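You operate a simulated robot arm through the tools that you are given. There is no shell and no other tool. Be economical: measure what you need, move in short steps, check, and stop when the job is done.

The job below is to be done with a simulated two-armed robot. You get a single attempt, and the scene is never put back.

Task
Wipe the oil out of the orange tray, load the black pulley and carry it to the steel cabinet.
Fine: wipe first with the beige rag beside the red cylinder, rag back; both hands on the tray. What is to be rubbed or washed off counts as gone when no trace of it is left.

The check looks at the end state, three seconds after you hand in, the way a careful person would. Anything else that was tipped, shoved, dropped, spilled or broken makes it a failure.

Robot
Two 7-joint arms with two-finger parallel grippers on one trunk, on a base that drives. Base frame: it is fixed to the floor where the robot stands at the start and does not move with it; the origin is under the middle of the robot, x ahead of it, y to its left, z up; the surface under the hand at the start is at about z = 0.852. Units: m, degrees, N and s.
The left shoulder is at the start at [0.07, 0.133, 1.151], the right one opposite. With the tool pointing down near the work surface each hand reaches from about 0.18 to 0.64 m from the robot's upright axis, wherever it stands, measured 20 degrees to its own side. Places, roughly: inside of the orange tray [0.3, -0.3, 0.9]; top of the steel cabinet [0.4, -0.8, 0.8]. Payload 1.57 kg a hand.
Tool frame (each hand has its own): the origin (TCP) lies between the finger pads and is the grasp point; the fingertips stand 0.03 m ahead of it; z points along the fingers, y is the line along which they close. Largest opening 0.08 m; finger width 0.017, thickness 0.012; the body of the gripper, 0.04 by 0.082 m, starts 0.08 m behind the TCP.
Orientation is told as [roll, pitch, yaw] about the base's x, y, z axes, in that order, counted from this pose: with the fingers straight down and closing along the base's y, the tool's x points along the base's -x, its y along +y and its z along -z.

Tools
- The arms move only by the tool nudge_tool. It takes "left_increments", "right_increments" or both (then of equal length, played together; a hand with none holds still); each is one flat list of numbers, 7 for each row, row after row: the shift along the tool's x, y, z in m, then the turn, a rotation vector about the tool's x, y, z in degrees, then the closure in counts, from 0 (fully open) to 255 (shut). In form: [tx, ty, tz, rx, ry, rz, hand, tx, ty, tz, rx, ry, rz, hand, ...]. A call has 1 to 20 rows; each row is the pose to reach, as a shift and turn from the pose commanded when the call began, along the tool's axes at that moment. Rows are played at 5 a second. More than 0.05 m and 8.6 degrees between two rows, or a gripper value outside its range, and nothing of the call is played. Where a pose cannot be reached the arm comes as near as it can. A force on the tool above 40 N (or 10 N above the force at the start of the call, whichever is more), or a blocked arm, ends the call early, and 0.2 s more pass. Each finger travels about 0.153 m/s and halts on what it meets, pressing with about 43 N; the grip force reading is that of the motor and also rises with nothing between the fingers. The clock runs only during rows and for 0.2 s after the last one: add rows that repeat a pose to give the fingers time. The reply holds the time, the measured pose of the TCP, the force on the tool along the base axes, the opening and the grip force, in the units named above and with some noise, with the torque about the TCP (base axes, N m) and any sound that the robot's microphone picked up.
- Cameras (640 x 400 px; columns grow to the right, rows downward): "scene" is now at [0.1258, -0.0075, 1.3576]; the picture's right is [-0.08, -1.00, -0.00], its down [-0.78, 0.07, -0.63] and it looks along [0.62, -0.05, -0.78] (base axes); focal length 214 px, centre (320, 200). "left" rides on the left gripper at [0.072, 0.007, -0.122] in its tool frame; the picture's right is [-0.09, 1.00, 0.00], its down [-0.84, -0.08, -0.54] and it looks along [-0.54, -0.05, 0.84] (tool axes); focal length 238 px, centre (320, 200). "right" rides on the right gripper at [0.072, -0.007, -0.122] in its tool frame; the picture's right is [0.09, 1.00, 0.00], its down [-0.84, 0.08, -0.54] and it looks along [-0.54, 0.05, 0.84] (tool axes); focal length 238 px, centre (320, 200). There is no depth. A picture from a camera that has moved, and an enlarged one, comes with that camera's place and axes in the base frame and with its lens.
- camera(camera): a new picture of that camera. It takes no simulated time.
- lift_body(by): slides the trunk up (or, below 0, down) by that many m; the arms and the scene camera ride with it, the base frame stays. It gives what a move gives, with no picture.
- roll_base(legs): drives the robot by 1 to 6 legs, each [ahead, left, turn to the left] in m, m and degrees, along the robot's own axes; the way and the turn of a leg run together, so that a leg with both is an arc; at most 1.5 m and 180 degrees a leg. The arms and the cameras ride along, it lands a little off, and it stops where it bumps. It gives what a move gives.
- turn_head(pan, tilt): turns the head with the scene camera to pan (to the left, within 86 degrees either way) and tilt (down, from -29 to 69), counted from straight ahead of the robot. It gives what a move gives.
- close_up(camera, box): a new picture of the part [left, top, right, bottom] of that camera's present view, enlarged. It takes no simulated time.
- finish_job(): hands the job in; it is judged then, once.

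Go step by step. Nothing tells you exact positions but the pictures and the camera data: compare them with the known pose of the tool, close in by small moves and look again before you grip or let go. The budget is 120 turns and 92 pictures, counting those below and the enlarged ones. Unless the task says otherwise, let go and move clear before handing in, and close with one line.

The tools are called after "Emit:" by a JSON object that holds its "method" and its "body". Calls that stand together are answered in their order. nudge_tool: Moves the arms, as the interface text tells. Its arguments: {"type":"object","properties":{"left_increments":{"type":"array","items":{"type":"number"}},"right_increments":{"type":"array","items":{"type":"number"}}},"required":[]} The other tools are called the same way: lift_body (by) slides the trunk up or down; roll_base (legs) drives the base; turn_head (pan, tilt) turns the head that bears the scene camera; camera (camera) takes a picture; close_up (camera, box) takes an enlarged picture of a part of a camera's view; finish_job () hands the job in.

At the start:

```text
clock: 0.0
left_position: [0.3891, -0.0319, 1.1216]
left_tool_rot: [0.0, 0.0, 0.1]
left_contact_force: [-0.5, -0.2, -0.8]
left_wrist_torque: [0.01, 0.01, 0.03]
left_width: 0.0799
left_grip_force: 0.1
right_position: [0.3426, -0.4147, 1.1068]
right_tool_rot: [0.0, -0.1, 0.0]
right_contact_force: [-0.7, 0.1, 0.4]
right_wrist_torque: [0.01, 0.01, -0.02]
right_width: 0.08
right_grip_force: 0.1
trunk travel left (down, up): [-0.725, 0.215]
robot x, y, heading: [-0.0024, -0.0022, -0.1]
head pan, tilt: [-4.8, 51.3]
```

scene: 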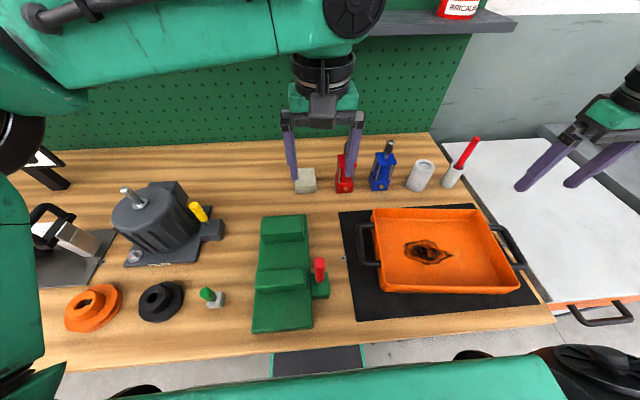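
right: 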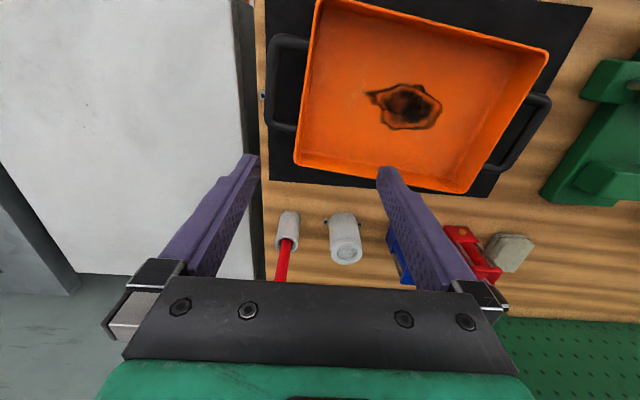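
left: 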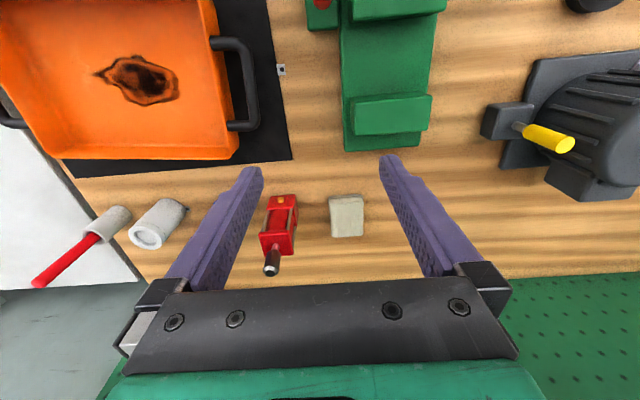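

I see the rag (beige pad) near [0.595, 0.0], left of the red cylinder, the tray around [0.33, -0.3], and the black pulley near [0.27, 0.32]. First I'll take closer looks at them.

Emit:
{"method": "close_up", "body": {"camera": "left", "box": [220, 170, 400, 282]}}

Emit:
{"method": "close_up", "body": {"camera": "scene", "box": [330, 190, 560, 334]}}

Emit:
{"method": "close_up", "body": {"camera": "scene", "box": [40, 240, 240, 365]}}

```text
3.56 times, centred on (310, 226) of left
camera zoom: at [0.3162, -0.0252, 1.243], right [0.09, 1.0, 0.0], down [0.84, -0.08, 0.54], along [0.54, -0.05, -0.84], focal length 848 px, centre (356, 108)
```

zoom: 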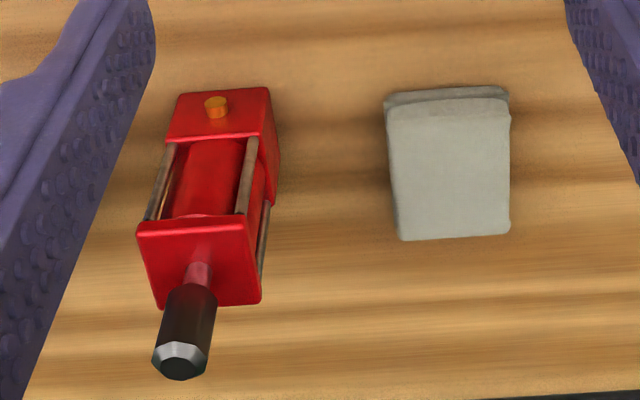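

```text
2.78 times, centred on (445, 262) of scene
camera zoom: at [0.1258, -0.0075, 1.3576], right [-0.08, -1.0, 0.0], down [-0.78, 0.07, -0.63], along [0.62, -0.05, -0.78], focal length 596 px, centre (-27, 28)
```

zoom: 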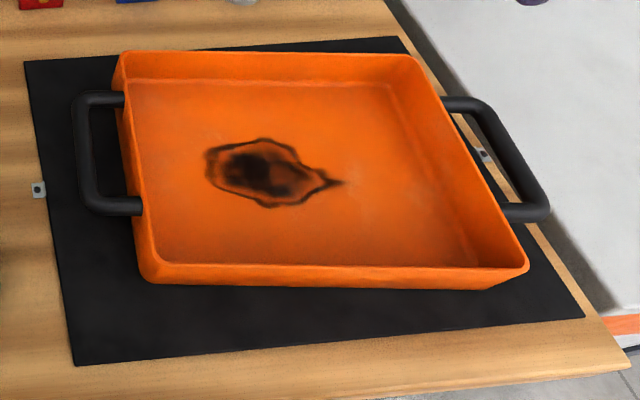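

```text
3.20 times, centred on (140, 302) of scene
camera zoom: at [0.1258, -0.0075, 1.3576], right [-0.08, -1.0, 0.0], down [-0.78, 0.07, -0.63], along [0.62, -0.05, -0.78], focal length 686 px, centre (896, -128)
```

zoom: 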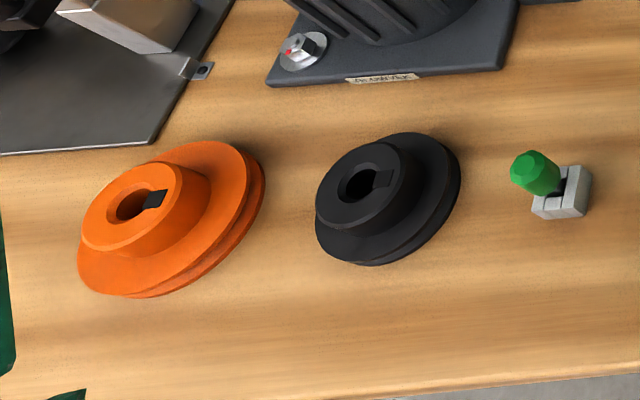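

The rag is a folded pad about 6.5 cm wide (in y) and roughly 8 cm in x, 2 cm thick. I'll move the left hand aside to the left and bring the right hand over toward the rag, staying high.

Emit:
{"method": "nudge_tool", "body": {"left_increments": [0, 0.045, 0, 0, 0, 0, 0, 0.01, 0.09, 0, 0, 0, 0, 0, 0.02, 0.135, 0, 0, 0, 0, 0, 0.03, 0.18, 0, 0, 0, 0, 0, 0.04, 0.225, 0, 0, 0, 0, 0, 0.05, 0.27, 0, 0, 0, 0, 0, 0.05, 0.3, 0, 0, 0, 0, 0, 0.05, 0.3, 0, 0, 0, 0, 0, 0.05, 0.3, 0, 0, 0, 0, 0, 0.05, 0.3, 0, 0, 0, 0, 0], "right_increments": [0, 0.04, 0, 0, 0, 0, 0, 0, 0.08, 0, 0, 0, 0, 0, 0, 0.12, 0, 0, 0, 0, 0, 0, 0.16, 0, 0, 0, 0, 0, -0.01, 0.2, 0, 0, 0, 0, 0, -0.02, 0.24, 0, 0, 0, 0, 0, -0.04, 0.28, 0, 0, 0, 0, 0, -0.06, 0.32, 0, 0, 0, 0, 0, -0.08, 0.36, 0, 0, 0, 0, 0, -0.1, 0.4, 0, 0, 0, 0, 0]}}

```text
clock: 2.2
left_position: [0.3371, 0.2693, 1.1218]
left_tool_rot: [0.0, 0.0, 0.1]
left_contact_force: [0.0, -0.6, 0.0]
left_wrist_torque: [0.03, -0.01, -0.01]
left_width: 0.0801
left_grip_force: 0.0
right_position: [0.4156, -0.0608, 1.1068]
right_tool_rot: [0.1, -0.2, -0.1]
right_contact_force: [-0.5, 0.0, 0.0]
right_wrist_torque: [-0.03, -0.02, 0.03]
right_width: 0.0801
right_grip_force: 0.0
right hand out of reach, approached as far as the arm can: row 9, 10
trunk travel left (down, up): [-0.725, 0.215]
robot x, y, heading: [-0.0029, -0.0009, 0.3]
head pan, tilt: [-4.8, 51.3]
```

The right hand can't cross that far toward the middle. I'll check the space between the base and the table before turning the robot left to bring the rag to the right hand's side.

Emit:
{"method": "turn_head", "body": {"pan": 0, "tilt": 66}}

Emit:
{"method": "camera", "body": {"camera": "scene"}}

```text
clock: 3.0
left_position: [0.3386, 0.2689, 1.1214]
left_tool_rot: [-0.1, 0.0, 0.0]
left_contact_force: [0.6, -0.6, -0.6]
left_wrist_torque: [0.0, -0.02, 0.01]
left_width: 0.0799
left_grip_force: 0.1
right_position: [0.4153, -0.0613, 1.1072]
right_tool_rot: [0.0, -0.1, -0.1]
right_contact_force: [0.2, -0.5, -0.1]
right_wrist_torque: [0.02, -0.04, 0.03]
right_width: 0.0801
right_grip_force: 0.1
trunk travel left (down, up): [-0.725, 0.215]
robot x, y, heading: [0.0015, 0.0019, -0.2]
head pan, tilt: [0.0, 66.0]
```

```text
85 pictures are left
camera scene: at [0.1096, -0.001, 1.3401], right [0.0, -1.0, 0.0], down [-0.91, 0.0, -0.41], along [0.41, 0.0, -0.91], focal length 214 px, centre (320, 200)
```

scene: 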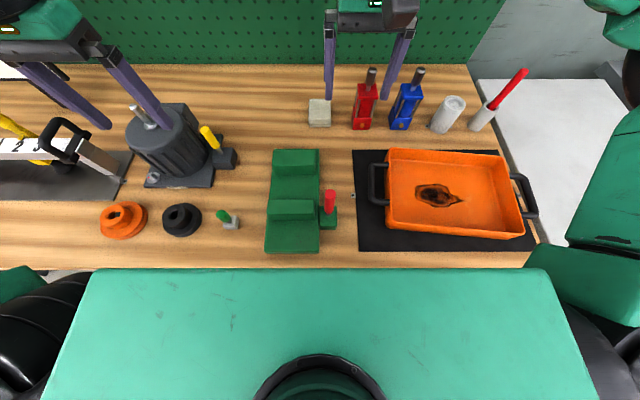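

There's room ahead at lower heights, and reach is quoted near the surface. I'll try lowering the right hand and then going forward.

Emit:
{"method": "nudge_tool", "body": {"right_increments": [0, 0, 0.04, 0, 0, 0, 0, 0, 0, 0.08, 0, 0, 0, 0, -0.03, 0, 0.08, 0, 0, 0, 0, -0.06, 0.01, 0.08, 0, 0, 0, 0, -0.09, 0.02, 0.08, 0, 0, 0, 0, -0.12, 0.03, 0.08, 0, 0, 0, 0]}}

```text
clock: 4.4
left_position: [0.3397, 0.2685, 1.1215]
left_tool_rot: [0.0, 0.0, 0.0]
left_contact_force: [0.9, -0.4, -0.1]
left_wrist_torque: [-0.04, 0.01, -0.02]
left_width: 0.08
left_grip_force: 0.0
right_position: [0.4756, -0.0906, 1.0246]
right_tool_rot: [0.0, 0.0, 0.2]
right_contact_force: [-0.2, 0.3, -0.4]
right_wrist_torque: [0.0, -0.01, -0.04]
right_width: 0.0799
right_grip_force: 0.0
right hand out of reach, approached as far as the arm can: row 3, 4, 5, 6
trunk travel left (down, up): [-0.725, 0.215]
robot x, y, heading: [0.003, 0.0014, 0.1]
head pan, tilt: [0.0, 66.0]
```

The right arm's inward limit stops it. I'll pull the left hand in slightly and shift the base 0.1 m left with a 10° left turn, so the rag falls in the right hand's good zone.

Emit:
{"method": "nudge_tool", "body": {"left_increments": [0, -0.04, -0.02, 0, 0, 0, 0, 0, -0.08, -0.04, 0, 0, 0, 0], "right_increments": [0.04, -0.02, 0, 0, 0, 0, 0, 0.06, -0.02, 0, 0, 0, 0, 0]}}

Emit:
{"method": "roll_base", "body": {"legs": [[0, 0.1, 0], [0, 0, 10]]}}

Emit:
{"method": "camera", "body": {"camera": "right"}}

```text
clock: 5.0
left_position: [0.3392, 0.187, 1.1614]
left_tool_rot: [0.0, 0.0, 0.0]
left_contact_force: [-0.5, 0.1, 0.5]
left_wrist_torque: [0.04, 0.02, 0.01]
left_width: 0.0799
left_grip_force: 0.1
right_position: [0.415, -0.1124, 1.0249]
right_tool_rot: [0.0, 0.1, 0.0]
right_contact_force: [0.1, 0.1, -0.7]
right_wrist_torque: [0.03, 0.03, -0.02]
right_width: 0.0802
right_grip_force: 0.2
trunk travel left (down, up): [-0.725, 0.215]
robot x, y, heading: [-0.0006, -0.002, 0.1]
head pan, tilt: [0.0, 66.0]
```

```text
clock: 6.8
left_position: [0.3001, 0.3472, 1.1613]
left_tool_rot: [0.0, 0.0, 10.1]
left_contact_force: [0.6, 0.7, -0.7]
left_wrist_torque: [0.01, 0.0, 0.02]
left_width: 0.0802
left_grip_force: 0.0
right_position: [0.4286, 0.0652, 1.0258]
right_tool_rot: [0.0, 0.0, 10.2]
right_contact_force: [0.1, 0.3, -0.7]
right_wrist_torque: [-0.02, -0.01, -0.01]
right_width: 0.0801
right_grip_force: 0.0
trunk travel left (down, up): [-0.725, 0.215]
robot x, y, heading: [-0.0005, 0.0991, 10.0]
head pan, tilt: [0.0, 66.0]
```

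```text
84 pictures are left
camera right: at [0.3587, 0.0466, 1.1479], right [-0.27, 0.96, 0.0], down [0.81, 0.22, 0.54], along [0.52, 0.14, -0.84], focal length 238 px, centre (320, 200)
```

right: 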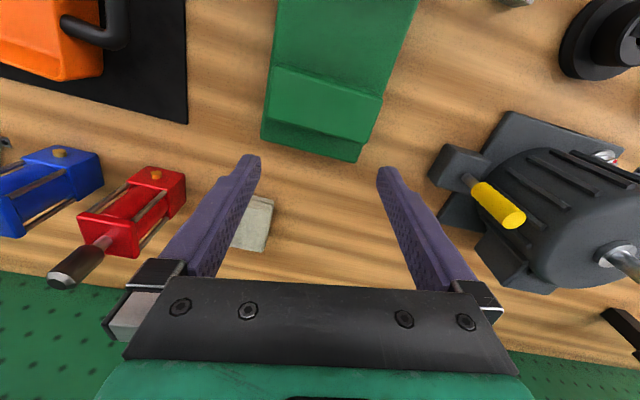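

Now the right hand goes toward a point just in front of the rag, squaring yaw with the table.

Emit:
{"method": "nudge_tool", "body": {"right_increments": [-0.025, -0.022, 0, 0, 0, 3, 0, -0.05, -0.044, 0, 0, 0, 6, 0, -0.08, -0.066, 0, 0, 0, 10, 0, -0.107, -0.085, 0, 0, 0, 10, 0, -0.107, -0.085, 0, 0, 0, 10, 0]}}

Emit:
{"method": "camera", "body": {"camera": "right"}}

```text
clock: 8.0
left_position: [0.2987, 0.3461, 1.1609]
left_tool_rot: [-0.1, 0.0, 10.0]
left_contact_force: [0.4, -0.4, 0.0]
left_wrist_torque: [0.0, 0.0, 0.01]
left_width: 0.0802
left_grip_force: 0.1
right_position: [0.5485, -0.0011, 1.0252]
right_tool_rot: [0.0, 0.0, 0.3]
right_contact_force: [1.0, -0.1, 0.0]
right_wrist_torque: [0.01, 0.0, 0.0]
right_width: 0.0798
right_grip_force: 0.1
trunk travel left (down, up): [-0.725, 0.215]
robot x, y, heading: [-0.0005, 0.0969, 10.2]
head pan, tilt: [0.0, 66.0]
```

```text
83 pictures are left
camera right: at [0.4765, -0.0073, 1.1486], right [-0.1, 1.0, 0.0], down [0.84, 0.08, 0.54], along [0.54, 0.05, -0.84], focal length 238 px, centre (320, 200)
```

right: 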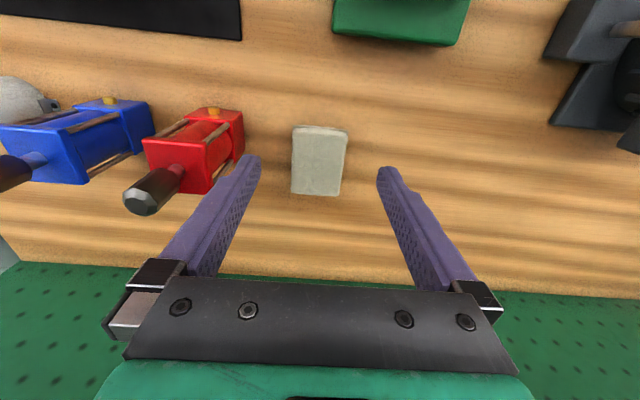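

The rag centre is at about [0.602, 0.003], yawed ~3°, top at z≈0.872. I'll move above it and come down to just above its top.

Emit:
{"method": "nudge_tool", "body": {"right_increments": [-0.03, 0.002, 0.03, 0, 0, -3, 0, -0.053, 0.004, 0.06, 0, 0, -3, 0, -0.053, 0.004, 0.085, 0, 0, -3, 0, -0.053, 0.004, 0.105, 0, 0, -3, 0, -0.053, 0.004, 0.105, 0, 0, -3, 0]}}

Emit:
{"method": "camera", "body": {"camera": "right"}}

```text
clock: 9.2
left_position: [0.2998, 0.3456, 1.1615]
left_tool_rot: [0.0, -0.1, 10.2]
left_contact_force: [-0.3, -0.4, 1.0]
left_wrist_torque: [-0.01, 0.02, -0.04]
left_width: 0.0802
left_grip_force: 0.0
right_position: [0.5731, -0.0141, 0.9299]
right_tool_rot: [0.0, 0.0, 3.2]
right_contact_force: [0.3, -0.1, 0.3]
right_wrist_torque: [0.02, -0.04, -0.01]
right_width: 0.08
right_grip_force: 0.2
right hand out of reach, approached as far as the arm can: row 2, 3, 4, 5
trunk travel left (down, up): [-0.725, 0.215]
robot x, y, heading: [-0.0025, 0.1011, 10.3]
head pan, tilt: [0.0, 66.0]
```

```text
82 pictures are left
camera right: at [0.5023, -0.0232, 1.0541], right [-0.15, 0.99, 0.0], down [0.83, 0.12, 0.54], along [0.54, 0.08, -0.84], focal length 238 px, centre (320, 200)
```

right: 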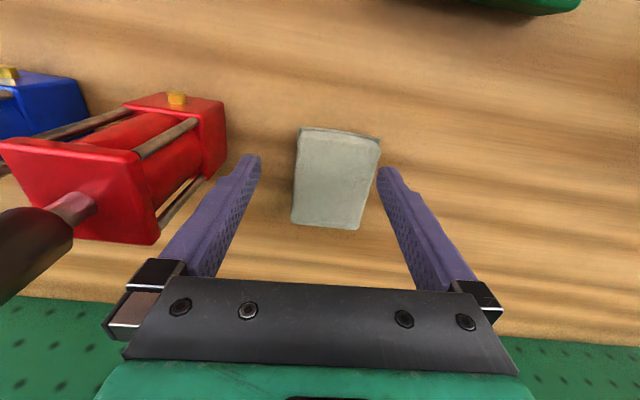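

I'm about 4 cm short of the rag. I'll look at how much room there is between base and table edge before creeping ahead.

Emit:
{"method": "turn_head", "body": {"pan": -80, "tilt": 50}}

Emit:
{"method": "camera", "body": {"camera": "scene"}}

```text
clock: 10.7
left_position: [0.2997, 0.3455, 1.1613]
left_tool_rot: [0.0, 0.0, 10.0]
left_contact_force: [0.3, -0.4, -0.4]
left_wrist_torque: [-0.02, -0.02, 0.05]
left_width: 0.0798
left_grip_force: 0.1
right_position: [0.5747, -0.0134, 0.931]
right_tool_rot: [0.0, 0.0, 3.0]
right_contact_force: [0.5, 0.2, -0.7]
right_wrist_torque: [-0.04, -0.03, 0.02]
right_width: 0.0803
right_grip_force: 0.1
trunk travel left (down, up): [-0.725, 0.215]
robot x, y, heading: [-0.0001, 0.1028, 10.1]
head pan, tilt: [-80.0, 50.0]
```

```text
81 pictures are left
camera scene: at [0.0761, 0.0359, 1.3592], right [-0.94, -0.34, 0.0], down [-0.26, 0.72, -0.64], along [0.22, -0.6, -0.77], focal length 214 px, centre (320, 200)
```

scene: 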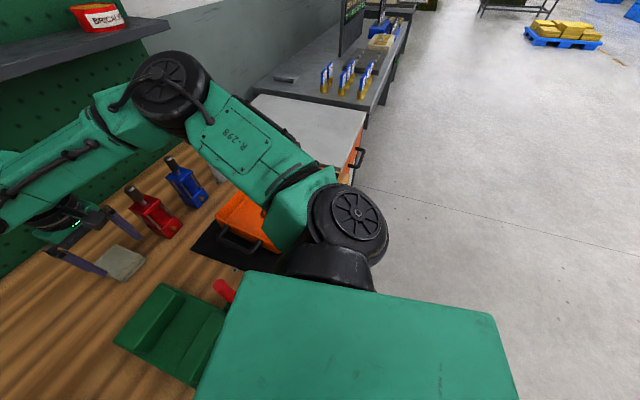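

The arm has slack but is at a joint limit with the tool vertical. I'll tilt the tool forward 14° (fingers pointing away from me), which takes strain off the wrist.

Emit:
{"method": "nudge_tool", "body": {"right_increments": [0, 0, 0, 0, -5, 0, 0, 0, 0, 0, 0, -10, 0, 0, 0, 0, 0, 0, -14, 0, 0, 0, 0, 0, 0, -14, 0, 0]}}

```text
clock: 11.7
left_position: [0.2999, 0.3453, 1.1619]
left_tool_rot: [0.1, 0.0, 10.1]
left_contact_force: [1.0, -0.4, -0.6]
left_wrist_torque: [-0.01, 0.01, 0.01]
left_width: 0.0798
left_grip_force: 0.0
right_position: [0.5735, -0.0128, 0.931]
right_tool_rot: [0.0, -14.0, 3.1]
right_contact_force: [0.0, -0.3, 0.7]
right_wrist_torque: [0.01, 0.0, 0.04]
right_width: 0.0799
right_grip_force: 0.1
trunk travel left (down, up): [-0.725, 0.215]
robot x, y, heading: [-0.001, 0.0967, 10.0]
head pan, tilt: [-80.0, 50.0]
```

Emit:
{"method": "nudge_tool", "body": {"right_increments": [-0.0145, 0.007, 0.0036, 0, 0, 0, 0, -0.0289, 0.0145, 0.0072, 0, 0, 0, 0, -0.0289, 0.0145, 0.0072, 0, 0, 0, 0]}}

Emit:
{"method": "camera", "body": {"camera": "right"}}

```text
clock: 12.5
left_position: [0.2988, 0.3453, 1.162]
left_tool_rot: [0.0, 0.0, 10.1]
left_contact_force: [0.7, 0.3, -0.3]
left_wrist_torque: [0.04, -0.02, -0.03]
left_width: 0.0797
left_grip_force: 0.0
right_position: [0.6031, 0.0024, 0.9309]
right_tool_rot: [0.0, -14.0, 3.1]
right_contact_force: [-0.3, -0.6, 0.6]
right_wrist_torque: [0.01, 0.01, 0.01]
right_width: 0.08
right_grip_force: 0.1
trunk travel left (down, up): [-0.725, 0.215]
robot x, y, heading: [0.0009, 0.1032, 9.9]
head pan, tilt: [-80.0, 50.0]
```

```text
80 pictures are left
camera right: at [0.504, -0.0084, 1.0329], right [-0.14, 0.99, -0.02], down [0.68, 0.11, 0.73], along [0.72, 0.09, -0.68], focal length 238 px, centre (320, 200)
```

right: 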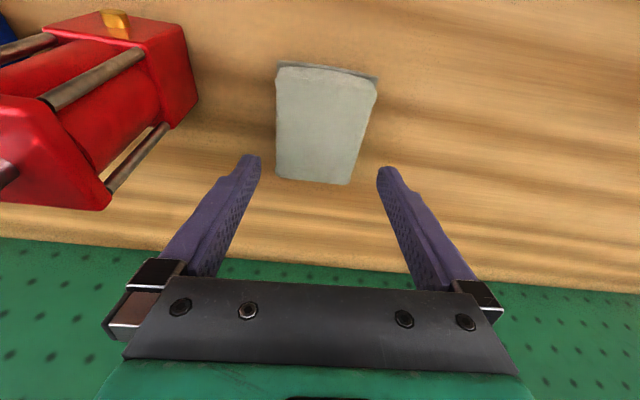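

The hand is above the rag with ~7 mm on each side. I'll descend to z≈0.889 and look.

Emit:
{"method": "nudge_tool", "body": {"right_increments": [0.0075, 0, 0.02, 0, 0, 0, 0, 0.0125, 0, 0.033, 0, 0, 0, 0, 0.015, 0, 0.0395, 0, 0, 0, 0, 0.015, 0, 0.0395, 0, 0, 0, 0]}}

Emit:
{"method": "camera", "body": {"camera": "right"}}

```text
clock: 13.5
left_position: [0.3002, 0.3447, 1.1613]
left_tool_rot: [0.1, 0.1, 10.0]
left_contact_force: [-0.8, 0.2, -0.5]
left_wrist_torque: [-0.02, -0.03, 0.01]
left_width: 0.0799
left_grip_force: 0.0
right_position: [0.5949, 0.0003, 0.8901]
right_tool_rot: [0.0, -14.0, 3.2]
right_contact_force: [0.3, -0.2, -0.3]
right_wrist_torque: [-0.04, 0.0, -0.01]
right_width: 0.08
right_grip_force: 0.0
trunk travel left (down, up): [-0.725, 0.215]
robot x, y, heading: [0.0004, 0.1003, 10.1]
head pan, tilt: [-80.0, 50.0]
```

```text
79 pictures are left
camera right: at [0.4968, -0.0099, 0.9913], right [-0.14, 0.99, -0.02], down [0.68, 0.11, 0.73], along [0.72, 0.09, -0.68], focal length 238 px, centre (320, 200)
```

right: 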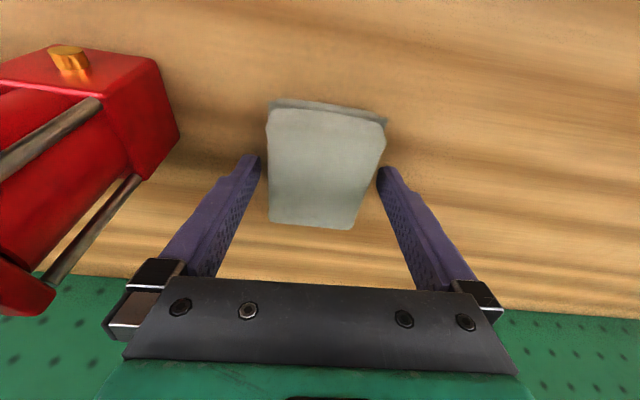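

Rag sits between the fingers. Closing.

Emit:
{"method": "nudge_tool", "body": {"right_increments": [0, 0, 0, 0, 0, 0, 50, 0, 0, 0, 0, 0, 0, 90, 0, 0, 0, 0, 0, 0, 120, 0, 0, 0, 0, 0, 0, 120]}}

Emit:
{"method": "camera", "body": {"camera": "right"}}

```text
clock: 14.5
left_position: [0.2994, 0.3453, 1.1605]
left_tool_rot: [0.0, 0.0, 10.0]
left_contact_force: [0.7, 0.0, 0.0]
left_wrist_torque: [0.01, -0.03, -0.03]
left_width: 0.0801
left_grip_force: 0.1
right_position: [0.5952, 0.0015, 0.8885]
right_tool_rot: [0.0, -14.0, 3.2]
right_contact_force: [-1.2, -1.6, -0.8]
right_wrist_torque: [0.01, -0.01, -0.03]
right_width: 0.0644
right_grip_force: 43.3
trunk travel left (down, up): [-0.725, 0.215]
robot x, y, heading: [0.0032, 0.1004, 10.0]
head pan, tilt: [-80.0, 50.0]
```

```text
78 pictures are left
camera right: at [0.4968, -0.0098, 0.9915], right [-0.14, 0.99, -0.02], down [0.68, 0.11, 0.73], along [0.72, 0.09, -0.68], focal length 238 px, centre (320, 200)
```

right: 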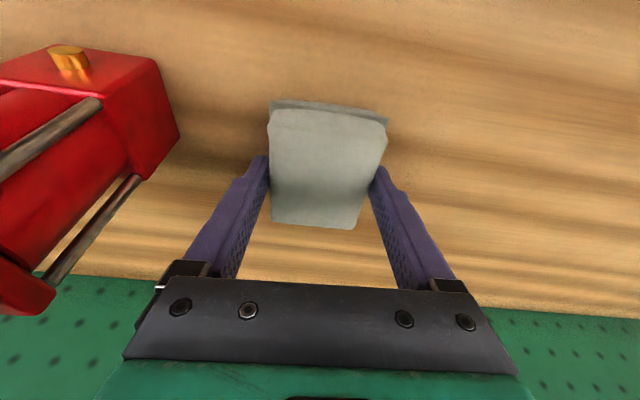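

Gripped (64 mm). Lift and retreat toward me, then drive the base back in front.

Emit:
{"method": "nudge_tool", "body": {"right_increments": [-0.0097, 0, -0.0388, 0, 0, 0, 120, -0.0194, 0, -0.0776, 0, 0, 0, 120, -0.029, 0, -0.1164, 0, 0, 0, 120, 0.01, 0, -0.136, 0, 0, 0, 120, 0.055, 0, -0.147, 0, 0, 0, 120, 0.1, 0, -0.158, 0, 0, 0, 120, 0.13, 0, -0.165, 0, 0, 0, 120]}}

Emit:
{"method": "camera", "body": {"camera": "right"}}

```text
clock: 16.1
left_position: [0.2997, 0.3452, 1.1619]
left_tool_rot: [0.1, -0.2, 10.1]
left_contact_force: [0.7, -0.4, 1.1]
left_wrist_torque: [-0.03, -0.02, -0.01]
left_width: 0.08
left_grip_force: 0.1
right_position: [0.4294, -0.007, 1.0175]
right_tool_rot: [-0.1, -14.2, 3.2]
right_contact_force: [-0.5, 0.5, 0.2]
right_wrist_torque: [-0.02, 0.03, 0.01]
right_width: 0.0422
right_grip_force: 0.0
trunk travel left (down, up): [-0.725, 0.215]
robot x, y, heading: [-0.0026, 0.1015, 10.0]
head pan, tilt: [-80.0, 50.0]
```

```text
77 pictures are left
camera right: at [0.3315, -0.0181, 1.1193], right [-0.14, 0.99, -0.02], down [0.67, 0.11, 0.73], along [0.72, 0.09, -0.68], focal length 238 px, centre (320, 200)
```

right: 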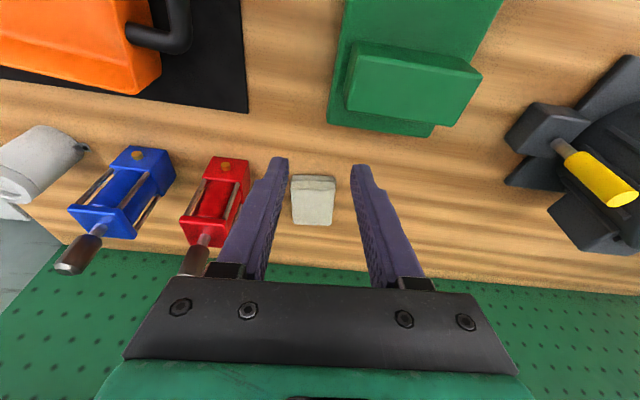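

The rag stayed on the table: the tips only caught its rounded upper edge. I'll retry with the fingers less tilted and deeper.

Emit:
{"method": "nudge_tool", "body": {"right_increments": [-0.03, 0, 0.01, 0, 2, 0, 0, -0.06, 0, 0.02, 0, 4, 0, 0, -0.09, 0, 0.04, 0, 6, 0, 0, -0.12, 0, 0.065, 0, 8, 0, 0, -0.1437, 0, 0.095, 0, 8, 0, 0, -0.1437, 0, 0.126, 0, 8, 0, 0, -0.1437, 0, 0.126, 0, 8, 0, 0]}}

Emit:
{"method": "camera", "body": {"camera": "right"}}

```text
clock: 17.7
left_position: [0.2989, 0.3473, 1.1622]
left_tool_rot: [-0.1, 0.0, 10.1]
left_contact_force: [0.2, 0.9, -0.7]
left_wrist_torque: [-0.03, 0.0, 0.02]
left_width: 0.08
left_grip_force: 0.0
right_position: [0.5913, -0.0041, 0.9332]
right_tool_rot: [0.0, -6.1, 3.2]
right_contact_force: [0.9, -0.3, -0.3]
right_wrist_torque: [0.02, 0.02, 0.0]
right_width: 0.0801
right_grip_force: 0.1
right hand out of reach, approached as far as the arm can: row 6, 7
trunk travel left (down, up): [-0.725, 0.215]
robot x, y, heading: [-0.0048, 0.0999, 10.0]
head pan, tilt: [-80.0, 50.0]
```

```text
76 pictures are left
camera right: at [0.5081, -0.0148, 1.0476], right [-0.15, 0.99, -0.01], down [0.77, 0.12, 0.63], along [0.62, 0.08, -0.78], focal length 238 px, centre (320, 200)
```

right: 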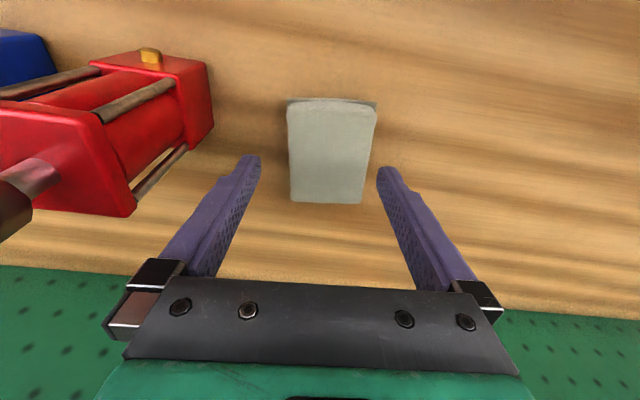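

Emit:
{"method": "nudge_tool", "body": {"right_increments": [0, 0.003, 0, 0, -1.5, 0, 0, 0, 0.0065, 0, 0, -3, 0, 0, 0.002, 0.0065, 0.02, 0, -3, 0, 0, 0.004, 0.0065, 0.035, 0, -3, 0, 0, 0.0047, 0.0065, 0.0445, 0, -3, 0, 0, 0.0047, 0.0065, 0.0445, 0, -3, 0, 0]}}

Emit:
{"method": "camera", "body": {"camera": "right"}}

```text
clock: 19.1
left_position: [0.3004, 0.3449, 1.1617]
left_tool_rot: [0.0, 0.1, 10.1]
left_contact_force: [-0.1, -0.4, -0.4]
left_wrist_torque: [-0.01, 0.01, -0.03]
left_width: 0.0799
left_grip_force: 0.0
right_position: [0.5834, -0.0037, 0.8931]
right_tool_rot: [0.0, -9.0, 3.2]
right_contact_force: [-0.4, -0.1, -0.3]
right_wrist_torque: [0.01, -0.02, 0.02]
right_width: 0.08
right_grip_force: 0.1
right hand out of reach, approached as far as the arm can: row 4, 5, 6
trunk travel left (down, up): [-0.725, 0.215]
robot x, y, heading: [-0.001, 0.1003, 10.3]
head pan, tilt: [-80.0, 50.0]
```

```text
75 pictures are left
camera right: at [0.4944, -0.0139, 1.0025], right [-0.15, 0.99, -0.01], down [0.74, 0.12, 0.67], along [0.66, 0.09, -0.75], focal length 238 px, centre (320, 200)
```

right: 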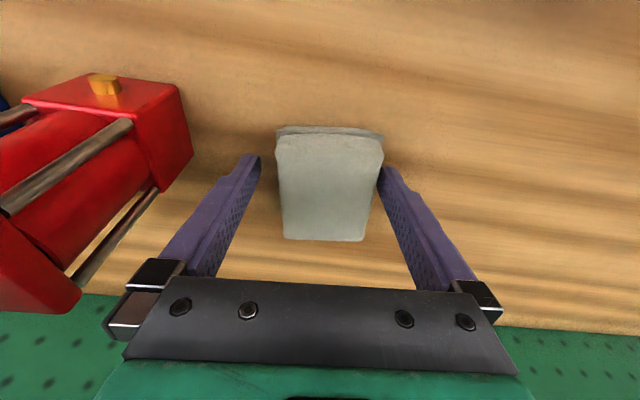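

The limit depends on the bearing and is tighter low down. I'll raise the hand, turn the base another 10° left, and come back with the tool vertical.

Emit:
{"method": "nudge_tool", "body": {"right_increments": [-0.006, 0, -0.035, 0, 0, 0, 0, 0.02, 0, -0.075, 0, 0, 0, 0, 0.06, 0, -0.1, 0, 3, 0, 0, 0.1, 0, -0.11, 0, 6, 0, 0, 0.1, 0, -0.11, 0, 9, 0, 0], "left_increments": [0, -0.03, 0, 0, 0, 0, 0, 0, -0.06, 0, 0, 0, 0, 0, 0, -0.09, 0, 0, 0, 0, 0, 0, -0.12, 0, 0, 0, 0, 0, 0, -0.12, 0, 0, 0, 0, 0]}}

Emit:
{"method": "roll_base", "body": {"legs": [[0, 0.03, 10]]}}

```text
clock: 20.3
left_position: [0.3231, 0.2296, 1.1593]
left_tool_rot: [-0.1, 0.0, 10.3]
left_contact_force: [0.8, -0.4, 0.0]
left_wrist_torque: [0.0, 0.01, -0.03]
left_width: 0.0798
left_grip_force: 0.0
right_position: [0.4671, -0.0075, 0.986]
right_tool_rot: [-0.1, 0.1, 3.1]
right_contact_force: [0.1, 0.4, -0.4]
right_wrist_torque: [-0.02, 0.01, -0.01]
right_width: 0.0799
right_grip_force: 0.2
trunk travel left (down, up): [-0.725, 0.215]
robot x, y, heading: [0.0013, 0.1017, 10.2]
head pan, tilt: [-80.0, 50.0]
```

```text
clock: 21.4
left_position: [0.285, 0.3114, 1.1606]
left_tool_rot: [0.1, 0.0, 20.2]
left_contact_force: [-0.5, 0.3, -1.1]
left_wrist_torque: [-0.01, -0.02, -0.03]
left_width: 0.08
left_grip_force: 0.0
right_position: [0.4692, 0.1036, 0.9855]
right_tool_rot: [-0.1, 0.2, 13.3]
right_contact_force: [-0.9, 0.6, -1.1]
right_wrist_torque: [-0.01, 0.04, -0.02]
right_width: 0.08
right_grip_force: 0.0
trunk travel left (down, up): [-0.725, 0.215]
robot x, y, heading: [-0.0083, 0.1296, 20.1]
head pan, tilt: [-80.0, 50.0]
```

Emit:
{"method": "nudge_tool", "body": {"right_increments": [-0.02, -0.03, 0, 0, 0, 3, 0, -0.045, -0.06, 0, 0, 0, 6, 0, -0.07, -0.09, 0, 0, 0, 9, 0, -0.09, -0.115, 0.015, 0, 0, 11.3, 0, -0.1042, -0.1284, 0.03, 0, 0, 11.3, 0, -0.1042, -0.1284, 0.045, 0, 0, 11.3, 0, -0.1042, -0.1284, 0.045, 0, 0, 11.3, 0]}}

Emit:
{"method": "camera", "body": {"camera": "right"}}

```text
clock: 23.0
left_position: [0.2833, 0.3093, 1.1608]
left_tool_rot: [0.0, 0.1, 20.2]
left_contact_force: [0.0, 0.4, 0.4]
left_wrist_torque: [-0.06, 0.03, 0.01]
left_width: 0.08
left_grip_force: 0.1
right_position: [0.5998, 0.0006, 0.94]
right_tool_rot: [0.0, 0.0, 1.9]
right_contact_force: [-1.3, -0.2, 1.0]
right_wrist_torque: [0.0, -0.04, -0.02]
right_width: 0.0801
right_grip_force: 0.1
trunk travel left (down, up): [-0.725, 0.215]
robot x, y, heading: [-0.0149, 0.1301, 20.0]
head pan, tilt: [-80.0, 50.0]
```

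```text
74 pictures are left
camera right: at [0.5281, -0.007, 1.0632], right [-0.12, 0.99, 0.0], down [0.83, 0.1, 0.54], along [0.54, 0.07, -0.84], focal length 238 px, centre (320, 200)
```

right: 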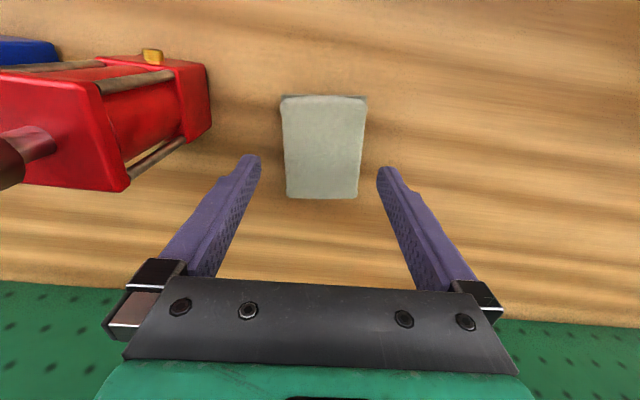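

Vertical and directly above the rag. Descending to finger tips ~2–3 mm above the table.

Emit:
{"method": "nudge_tool", "body": {"right_increments": [0, 0.003, 0.02, 0, 0, 0, 0, 0, 0.003, 0.035, 0, 0, 0, 0, 0, 0.003, 0.05, 0, 0, 0, 0, 0, 0.003, 0.055, 0, 0, 0, 0, 0, 0.003, 0.055, 0, 0, 0, 0]}}

Emit:
{"method": "camera", "body": {"camera": "right"}}

```text
clock: 24.2
left_position: [0.284, 0.3105, 1.1609]
left_tool_rot: [0.0, -0.1, 20.2]
left_contact_force: [1.4, 0.5, 0.1]
left_wrist_torque: [-0.01, -0.01, 0.0]
left_width: 0.0799
left_grip_force: 0.0
right_position: [0.5987, 0.004, 0.886]
right_tool_rot: [0.1, -0.1, 1.9]
right_contact_force: [-0.7, 0.1, 1.0]
right_wrist_torque: [0.01, 0.02, -0.01]
right_width: 0.0801
right_grip_force: 0.0
trunk travel left (down, up): [-0.725, 0.215]
robot x, y, heading: [-0.0104, 0.1287, 20.2]
head pan, tilt: [-80.0, 50.0]
```

```text
73 pictures are left
camera right: at [0.5279, -0.004, 1.0089], right [-0.12, 0.99, 0.0], down [0.83, 0.1, 0.54], along [0.54, 0.07, -0.84], focal length 238 px, centre (320, 200)
```

right: 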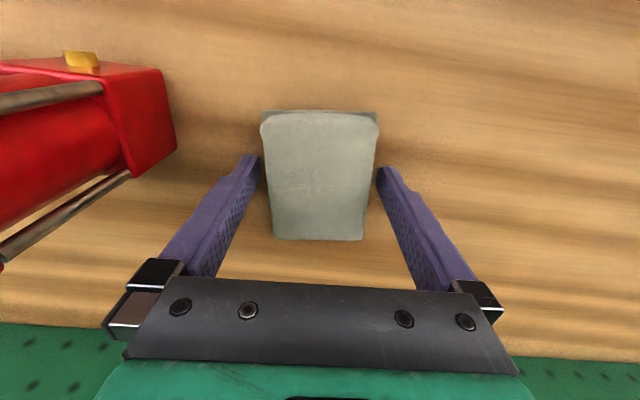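

Emit:
{"method": "nudge_tool", "body": {"right_increments": [0, 0, 0.0015, 0, 0, 0, 50, 0, 0, 0.0015, 0, 0, 0, 120, 0, 0, 0.0015, 0, 0, 0, 255, 0, 0, 0.0015, 0, 0, 0, 255, 0, 0, 0.0015, 0, 0, 0, 255]}}

Emit:
{"method": "nudge_tool", "body": {"right_increments": [0, 0, -0.004, 0, 0, 0, 255, 0, 0, -0.01, 0, 0, 0, 255, 0, 0, -0.02, 0, 0, 0, 255, 0, 0, -0.035, 0, 0, 0, 255, 0, 0, -0.05, 0, 0, 0, 255]}}

Emit:
{"method": "camera", "body": {"camera": "right"}}

```text
clock: 25.4
left_position: [0.2827, 0.3114, 1.1617]
left_tool_rot: [0.0, -0.1, 20.1]
left_contact_force: [0.7, -0.1, -0.2]
left_wrist_torque: [0.0, 0.0, 0.03]
left_width: 0.08
left_grip_force: 0.1
right_position: [0.5991, 0.0036, 0.8857]
right_tool_rot: [-0.1, -0.1, 1.9]
right_contact_force: [3.8, -1.4, 9.4]
right_wrist_torque: [-0.1, 0.05, 0.16]
right_width: 0.0646
right_grip_force: 43.6
trunk travel left (down, up): [-0.725, 0.215]
robot x, y, heading: [-0.0094, 0.1346, 20.2]
head pan, tilt: [-80.0, 50.0]
```

```text
clock: 26.6
left_position: [0.2835, 0.3118, 1.1605]
left_tool_rot: [0.0, 0.1, 20.2]
left_contact_force: [0.2, 0.2, -0.3]
left_wrist_torque: [0.0, 0.0, 0.01]
left_width: 0.0798
left_grip_force: 0.2
right_position: [0.5985, 0.003, 0.9342]
right_tool_rot: [0.0, 0.0, 2.0]
right_contact_force: [0.0, 0.4, -0.9]
right_wrist_torque: [0.04, 0.03, 0.0]
right_width: 0.0646
right_grip_force: 43.2
trunk travel left (down, up): [-0.725, 0.215]
robot x, y, heading: [-0.0094, 0.1262, 20.1]
head pan, tilt: [-80.0, 50.0]
```

```text
72 pictures are left
camera right: at [0.5278, -0.0036, 1.0582], right [-0.12, 0.99, 0.0], down [0.83, 0.11, 0.54], along [0.54, 0.07, -0.84], focal length 238 px, centre (320, 200)
```

right: 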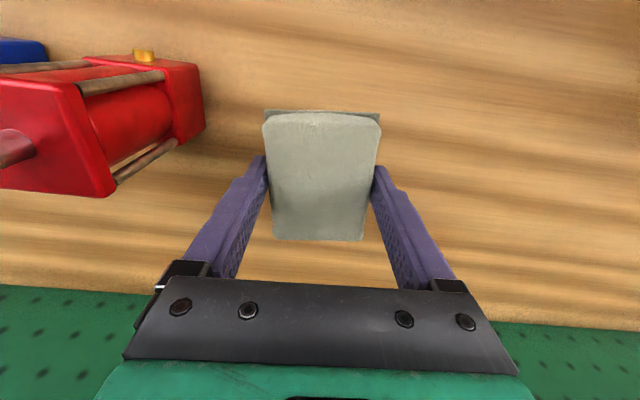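

The rag is held. Raise, retreat, and drive the base back to its starting stance.

Emit:
{"method": "nudge_tool", "body": {"right_increments": [0, 0, -0.04, 0, 0, 0, 255, 0.03, 0, -0.07, 0, 0, 0, 255, 0.075, 0, -0.08, 0, 0, 0, 255, 0.12, 0, -0.09, 0, 0, 0, 255, 0.165, 0, -0.1, 0, 0, 0, 255, 0.165, 0, -0.1, 0, 0, 0, 255]}}

Emit:
{"method": "roll_base", "body": {"legs": [[0, 0, -20], [0.01, -0.13, 0]]}}

Emit:
{"method": "turn_head", "body": {"pan": -20, "tilt": 55}}

Emit:
{"method": "camera", "body": {"camera": "scene"}}

```text
clock: 28.0
left_position: [0.2845, 0.3112, 1.1592]
left_tool_rot: [0.0, 0.1, 20.2]
left_contact_force: [0.7, -0.7, 0.6]
left_wrist_torque: [-0.01, -0.02, 0.04]
left_width: 0.08
left_grip_force: 0.1
right_position: [0.434, 0.0, 1.035]
right_tool_rot: [0.1, 0.1, 1.8]
right_contact_force: [-0.9, 0.1, -0.1]
right_wrist_torque: [-0.02, 0.04, 0.02]
right_width: 0.0644
right_grip_force: 43.2
trunk travel left (down, up): [-0.725, 0.215]
robot x, y, heading: [-0.0092, 0.128, 20.1]
head pan, tilt: [-80.0, 50.0]
```

```text
clock: 30.4
left_position: [0.3388, 0.0694, 1.1606]
left_tool_rot: [-0.1, 0.0, 0.0]
left_contact_force: [0.0, -0.6, 0.7]
left_wrist_torque: [-0.03, 0.01, 0.02]
left_width: 0.08
left_grip_force: 0.0
right_position: [0.3713, -0.2759, 1.0349]
right_tool_rot: [-0.1, 0.0, -18.4]
right_contact_force: [0.4, -0.7, 0.3]
right_wrist_torque: [-0.03, 0.0, 0.0]
right_width: 0.0641
right_grip_force: 43.2
trunk travel left (down, up): [-0.725, 0.215]
robot x, y, heading: [-0.0026, -0.0023, -0.2]
head pan, tilt: [-80.0, 50.0]
```

```text
clock: 31.7
left_position: [0.3376, 0.0669, 1.161]
left_tool_rot: [0.1, 0.0, -0.1]
left_contact_force: [0.4, -0.7, -0.3]
left_wrist_torque: [-0.01, -0.02, 0.0]
left_width: 0.0799
left_grip_force: 0.1
right_position: [0.3719, -0.2775, 1.0334]
right_tool_rot: [0.0, 0.0, -18.5]
right_contact_force: [-0.2, 0.0, -0.7]
right_wrist_torque: [-0.02, -0.01, 0.01]
right_width: 0.064
right_grip_force: 42.9
trunk travel left (down, up): [-0.725, 0.215]
robot x, y, heading: [-0.0024, -0.0012, -0.2]
head pan, tilt: [-20.0, 55.0]
```

```text
71 pictures are left
camera scene: at [0.1172, -0.0275, 1.3527], right [-0.34, -0.94, 0.0], down [-0.77, 0.28, -0.57], along [0.54, -0.2, -0.82], focal length 214 px, centre (320, 200)
```

scene: 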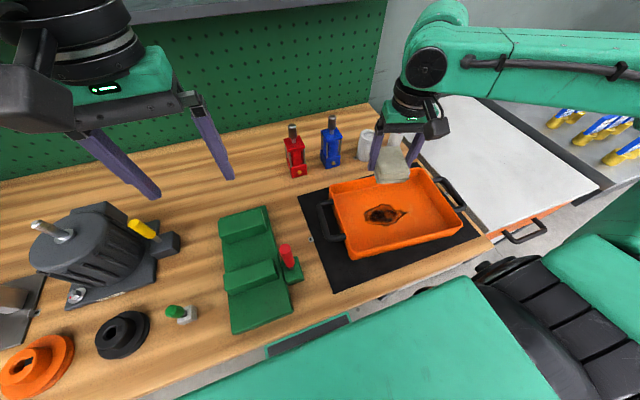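

Rag hangs over the tray. The stain spans about x 0.30–0.37, y −0.235…−0.352. I'll square to the tray (yaw ≈ −7°) and lower toward its left end.

Emit:
{"method": "nudge_tool", "body": {"right_increments": [0.02, 0.01, 0, 0, 0, -5, 255, 0.04, 0.02, 0.02, 0, 0, -11, 255, 0.0486, 0.0286, 0.05, 0, 0, -11, 255, 0.0486, 0.0286, 0.08, 0, 0, -11, 255, 0.0486, 0.0286, 0.105, 0, 0, -11, 255, 0.0486, 0.0286, 0.105, 0, 0, -11, 255]}}

Emit:
{"method": "close_up", "body": {"camera": "scene", "box": [290, 110, 490, 290]}}

Emit:
{"method": "camera", "body": {"camera": "right"}}

```text
clock: 33.1
left_position: [0.3375, 0.0671, 1.16]
left_tool_rot: [0.2, 0.0, -0.2]
left_contact_force: [-0.2, 1.2, -0.3]
left_wrist_torque: [0.01, -0.02, 0.02]
left_width: 0.0801
left_grip_force: 0.0
right_position: [0.3348, -0.2344, 0.9293]
right_tool_rot: [0.1, 0.0, -7.4]
right_contact_force: [-0.4, 0.1, -0.1]
right_wrist_torque: [0.02, 0.02, 0.05]
right_width: 0.0642
right_grip_force: 43.6
trunk travel left (down, up): [-0.725, 0.215]
robot x, y, heading: [0.0025, -0.0027, -0.4]
head pan, tilt: [-20.0, 55.0]
```

```text
2.22 times, centred on (390, 200) of scene
camera zoom: at [0.1168, -0.0284, 1.3527], right [-0.34, -0.94, 0.0], down [-0.77, 0.28, -0.57], along [0.54, -0.2, -0.82], focal length 477 px, centre (164, 200)
```

zoom: 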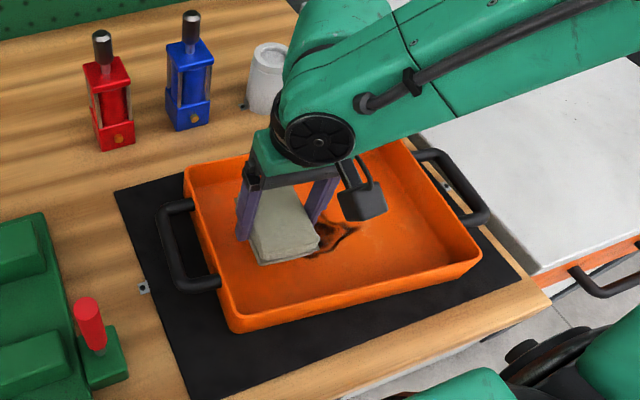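

```text
69 pictures are left
camera right: at [0.2623, -0.2325, 1.0524], right [0.04, 1.0, 0.0], down [0.84, -0.03, 0.54], along [0.54, -0.02, -0.84], focal length 238 px, centre (320, 200)
```

right: 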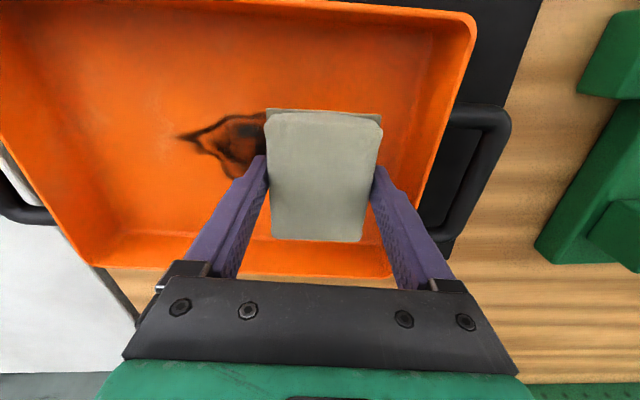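

Lower in small steps until the rag touches the tray floor.

Emit:
{"method": "nudge_tool", "body": {"right_increments": [0, 0, 0.01, 0, 0, 0, 255, 0, 0, 0.02, 0, 0, 0, 255, 0, 0, 0.026, 0, 0, 0, 255, 0, 0, 0.03, 0, 0, 0, 255, 0, 0, 0.033, 0, 0, 0, 255, 0, 0, 0.033, 0, 0, 0, 255]}}

```text
clock: 34.5
left_position: [0.3378, 0.0677, 1.161]
left_tool_rot: [0.0, 0.0, 0.0]
left_contact_force: [-0.5, -0.6, 0.6]
left_wrist_torque: [-0.02, 0.02, 0.01]
left_width: 0.0801
left_grip_force: 0.1
right_position: [0.3335, -0.2345, 0.8979]
right_tool_rot: [-0.1, 0.0, -7.4]
right_contact_force: [-0.2, -1.2, 0.0]
right_wrist_torque: [0.02, 0.03, 0.02]
right_width: 0.0642
right_grip_force: 42.3
trunk travel left (down, up): [-0.725, 0.215]
robot x, y, heading: [0.0024, -0.0012, -0.3]
head pan, tilt: [-20.0, 55.0]
```

Emit:
{"method": "nudge_tool", "body": {"right_increments": [0, 0, 0.003, 0, 0, 0, 255, 0, 0, 0.003, 0, 0, 0, 255]}}

Emit:
{"method": "nudge_tool", "body": {"right_increments": [0, 0, 0.002, 0, 0, 0, 255, 0, 0, 0.002, 0, 0, 0, 255]}}

Emit:
{"method": "nudge_tool", "body": {"right_increments": [0, 0, 0.002, 0, 0, 0, 255, 0, 0, 0.002, 0, 0, 0, 255]}}

```text
clock: 35.1
left_position: [0.3381, 0.0671, 1.1597]
left_tool_rot: [0.1, 0.0, -0.1]
left_contact_force: [-0.6, -0.1, 0.6]
left_wrist_torque: [0.01, 0.04, 0.03]
left_width: 0.0799
left_grip_force: 0.1
right_position: [0.3344, -0.2348, 0.8937]
right_tool_rot: [0.0, 0.0, -7.3]
right_contact_force: [-0.8, 0.0, -0.1]
right_wrist_torque: [0.01, 0.01, 0.02]
right_width: 0.0637
right_grip_force: 42.7
trunk travel left (down, up): [-0.725, 0.215]
robot x, y, heading: [0.0027, -0.0002, -0.2]
head pan, tilt: [-20.0, 55.0]
```

```text
clock: 35.7
left_position: [0.3364, 0.0688, 1.1616]
left_tool_rot: [0.0, -0.1, -0.1]
left_contact_force: [-0.5, 0.1, -0.5]
left_wrist_torque: [-0.01, 0.03, -0.01]
left_width: 0.0798
left_grip_force: 0.1
right_position: [0.3343, -0.2341, 0.8929]
right_tool_rot: [0.0, -0.2, -7.3]
right_contact_force: [1.9, -3.3, 17.8]
right_wrist_torque: [0.01, 0.1, 0.13]
right_width: 0.0642
right_grip_force: 42.9
trunk travel left (down, up): [-0.725, 0.215]
robot x, y, heading: [-0.0023, -0.0001, -0.3]
head pan, tilt: [-20.0, 55.0]
```

```text
clock: 36.2
left_position: [0.3346, 0.0682, 1.1622]
left_tool_rot: [-0.1, -0.2, -0.1]
left_contact_force: [-0.5, 0.0, 0.2]
left_wrist_torque: [-0.02, -0.03, 0.02]
left_width: 0.0799
left_grip_force: 0.2
right_position: [0.3345, -0.2344, 0.8923]
right_tool_rot: [-0.3, -0.7, -7.2]
right_contact_force: [-4.7, -2.1, 24.6]
right_wrist_torque: [0.2, 1.0, 0.13]
right_width: 0.064
right_grip_force: 42.8
trunk travel left (down, up): [-0.725, 0.215]
robot x, y, heading: [0.0005, -0.0051, -0.0]
head pan, tilt: [-20.0, 55.0]
stopped in row 2 (right hand): the force on the tool passed its limit at 42 N (the readings are from after the stop); the commanded pose is now the measured one
```

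Contact at z≈0.893. I'll ease off 0.7 mm for light pressure and start wiping strokes along the tray.

Emit:
{"method": "nudge_tool", "body": {"right_increments": [0, 0, -0.0005, 0, 0, 0, 255, 0, -0.015, -0.0005, 0, 0, 0, 255, 0, -0.03, -0.0005, 0, 0, 0, 255, 0, -0.045, -0.0005, 0, 0, 0, 255, 0, -0.06, -0.0005, 0, 0, 0, 255, 0, -0.075, -0.0005, 0, 0, 0, 255, 0, -0.09, -0.0005, 0, 0, 0, 255, 0, -0.105, -0.0005, 0, 0, 0, 255, 0, -0.12, -0.0005, 0, 0, 0, 255, 0, -0.13, -0.0005, 0, 0, 0, 255]}}

Emit:
{"method": "close_up", "body": {"camera": "scene", "box": [290, 110, 490, 290]}}

Emit:
{"method": "camera", "body": {"camera": "right"}}

```text
clock: 38.4
left_position: [0.3373, 0.0702, 1.1604]
left_tool_rot: [-0.3, -0.1, -0.1]
left_contact_force: [0.2, 0.3, -0.1]
left_wrist_torque: [-0.01, -0.01, -0.02]
left_width: 0.0797
left_grip_force: 0.1
right_position: [0.3195, -0.3616, 0.8918]
right_tool_rot: [-0.2, -0.5, -7.3]
right_contact_force: [0.8, 6.9, 17.5]
right_wrist_torque: [0.42, -0.3, 0.09]
right_width: 0.064
right_grip_force: 42.6
trunk travel left (down, up): [-0.725, 0.215]
robot x, y, heading: [-0.0022, -0.0017, -0.1]
head pan, tilt: [-20.0, 55.0]
```

```text
2.22 times, centred on (390, 200) of scene
camera zoom: at [0.1155, -0.023, 1.353], right [-0.34, -0.94, 0.0], down [-0.77, 0.28, -0.58], along [0.54, -0.2, -0.82], focal length 477 px, centre (164, 200)
```

zoom: 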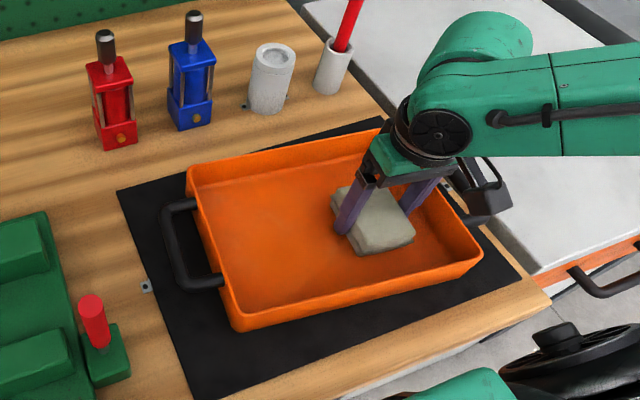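

```text
67 pictures are left
camera right: at [0.2466, -0.357, 1.0154], right [0.03, 1.0, 0.0], down [0.84, -0.03, 0.55], along [0.55, -0.02, -0.84], focal length 238 px, centre (320, 200)
```

right: 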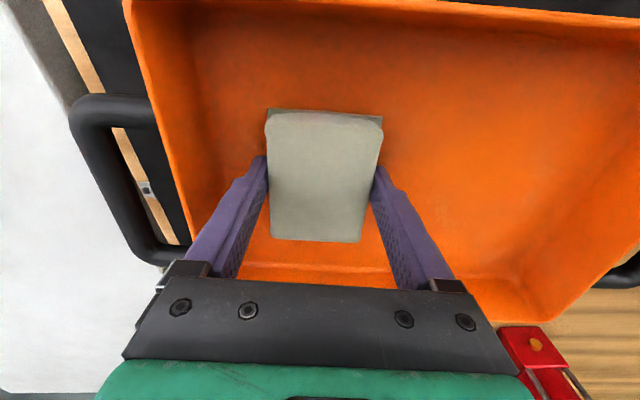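

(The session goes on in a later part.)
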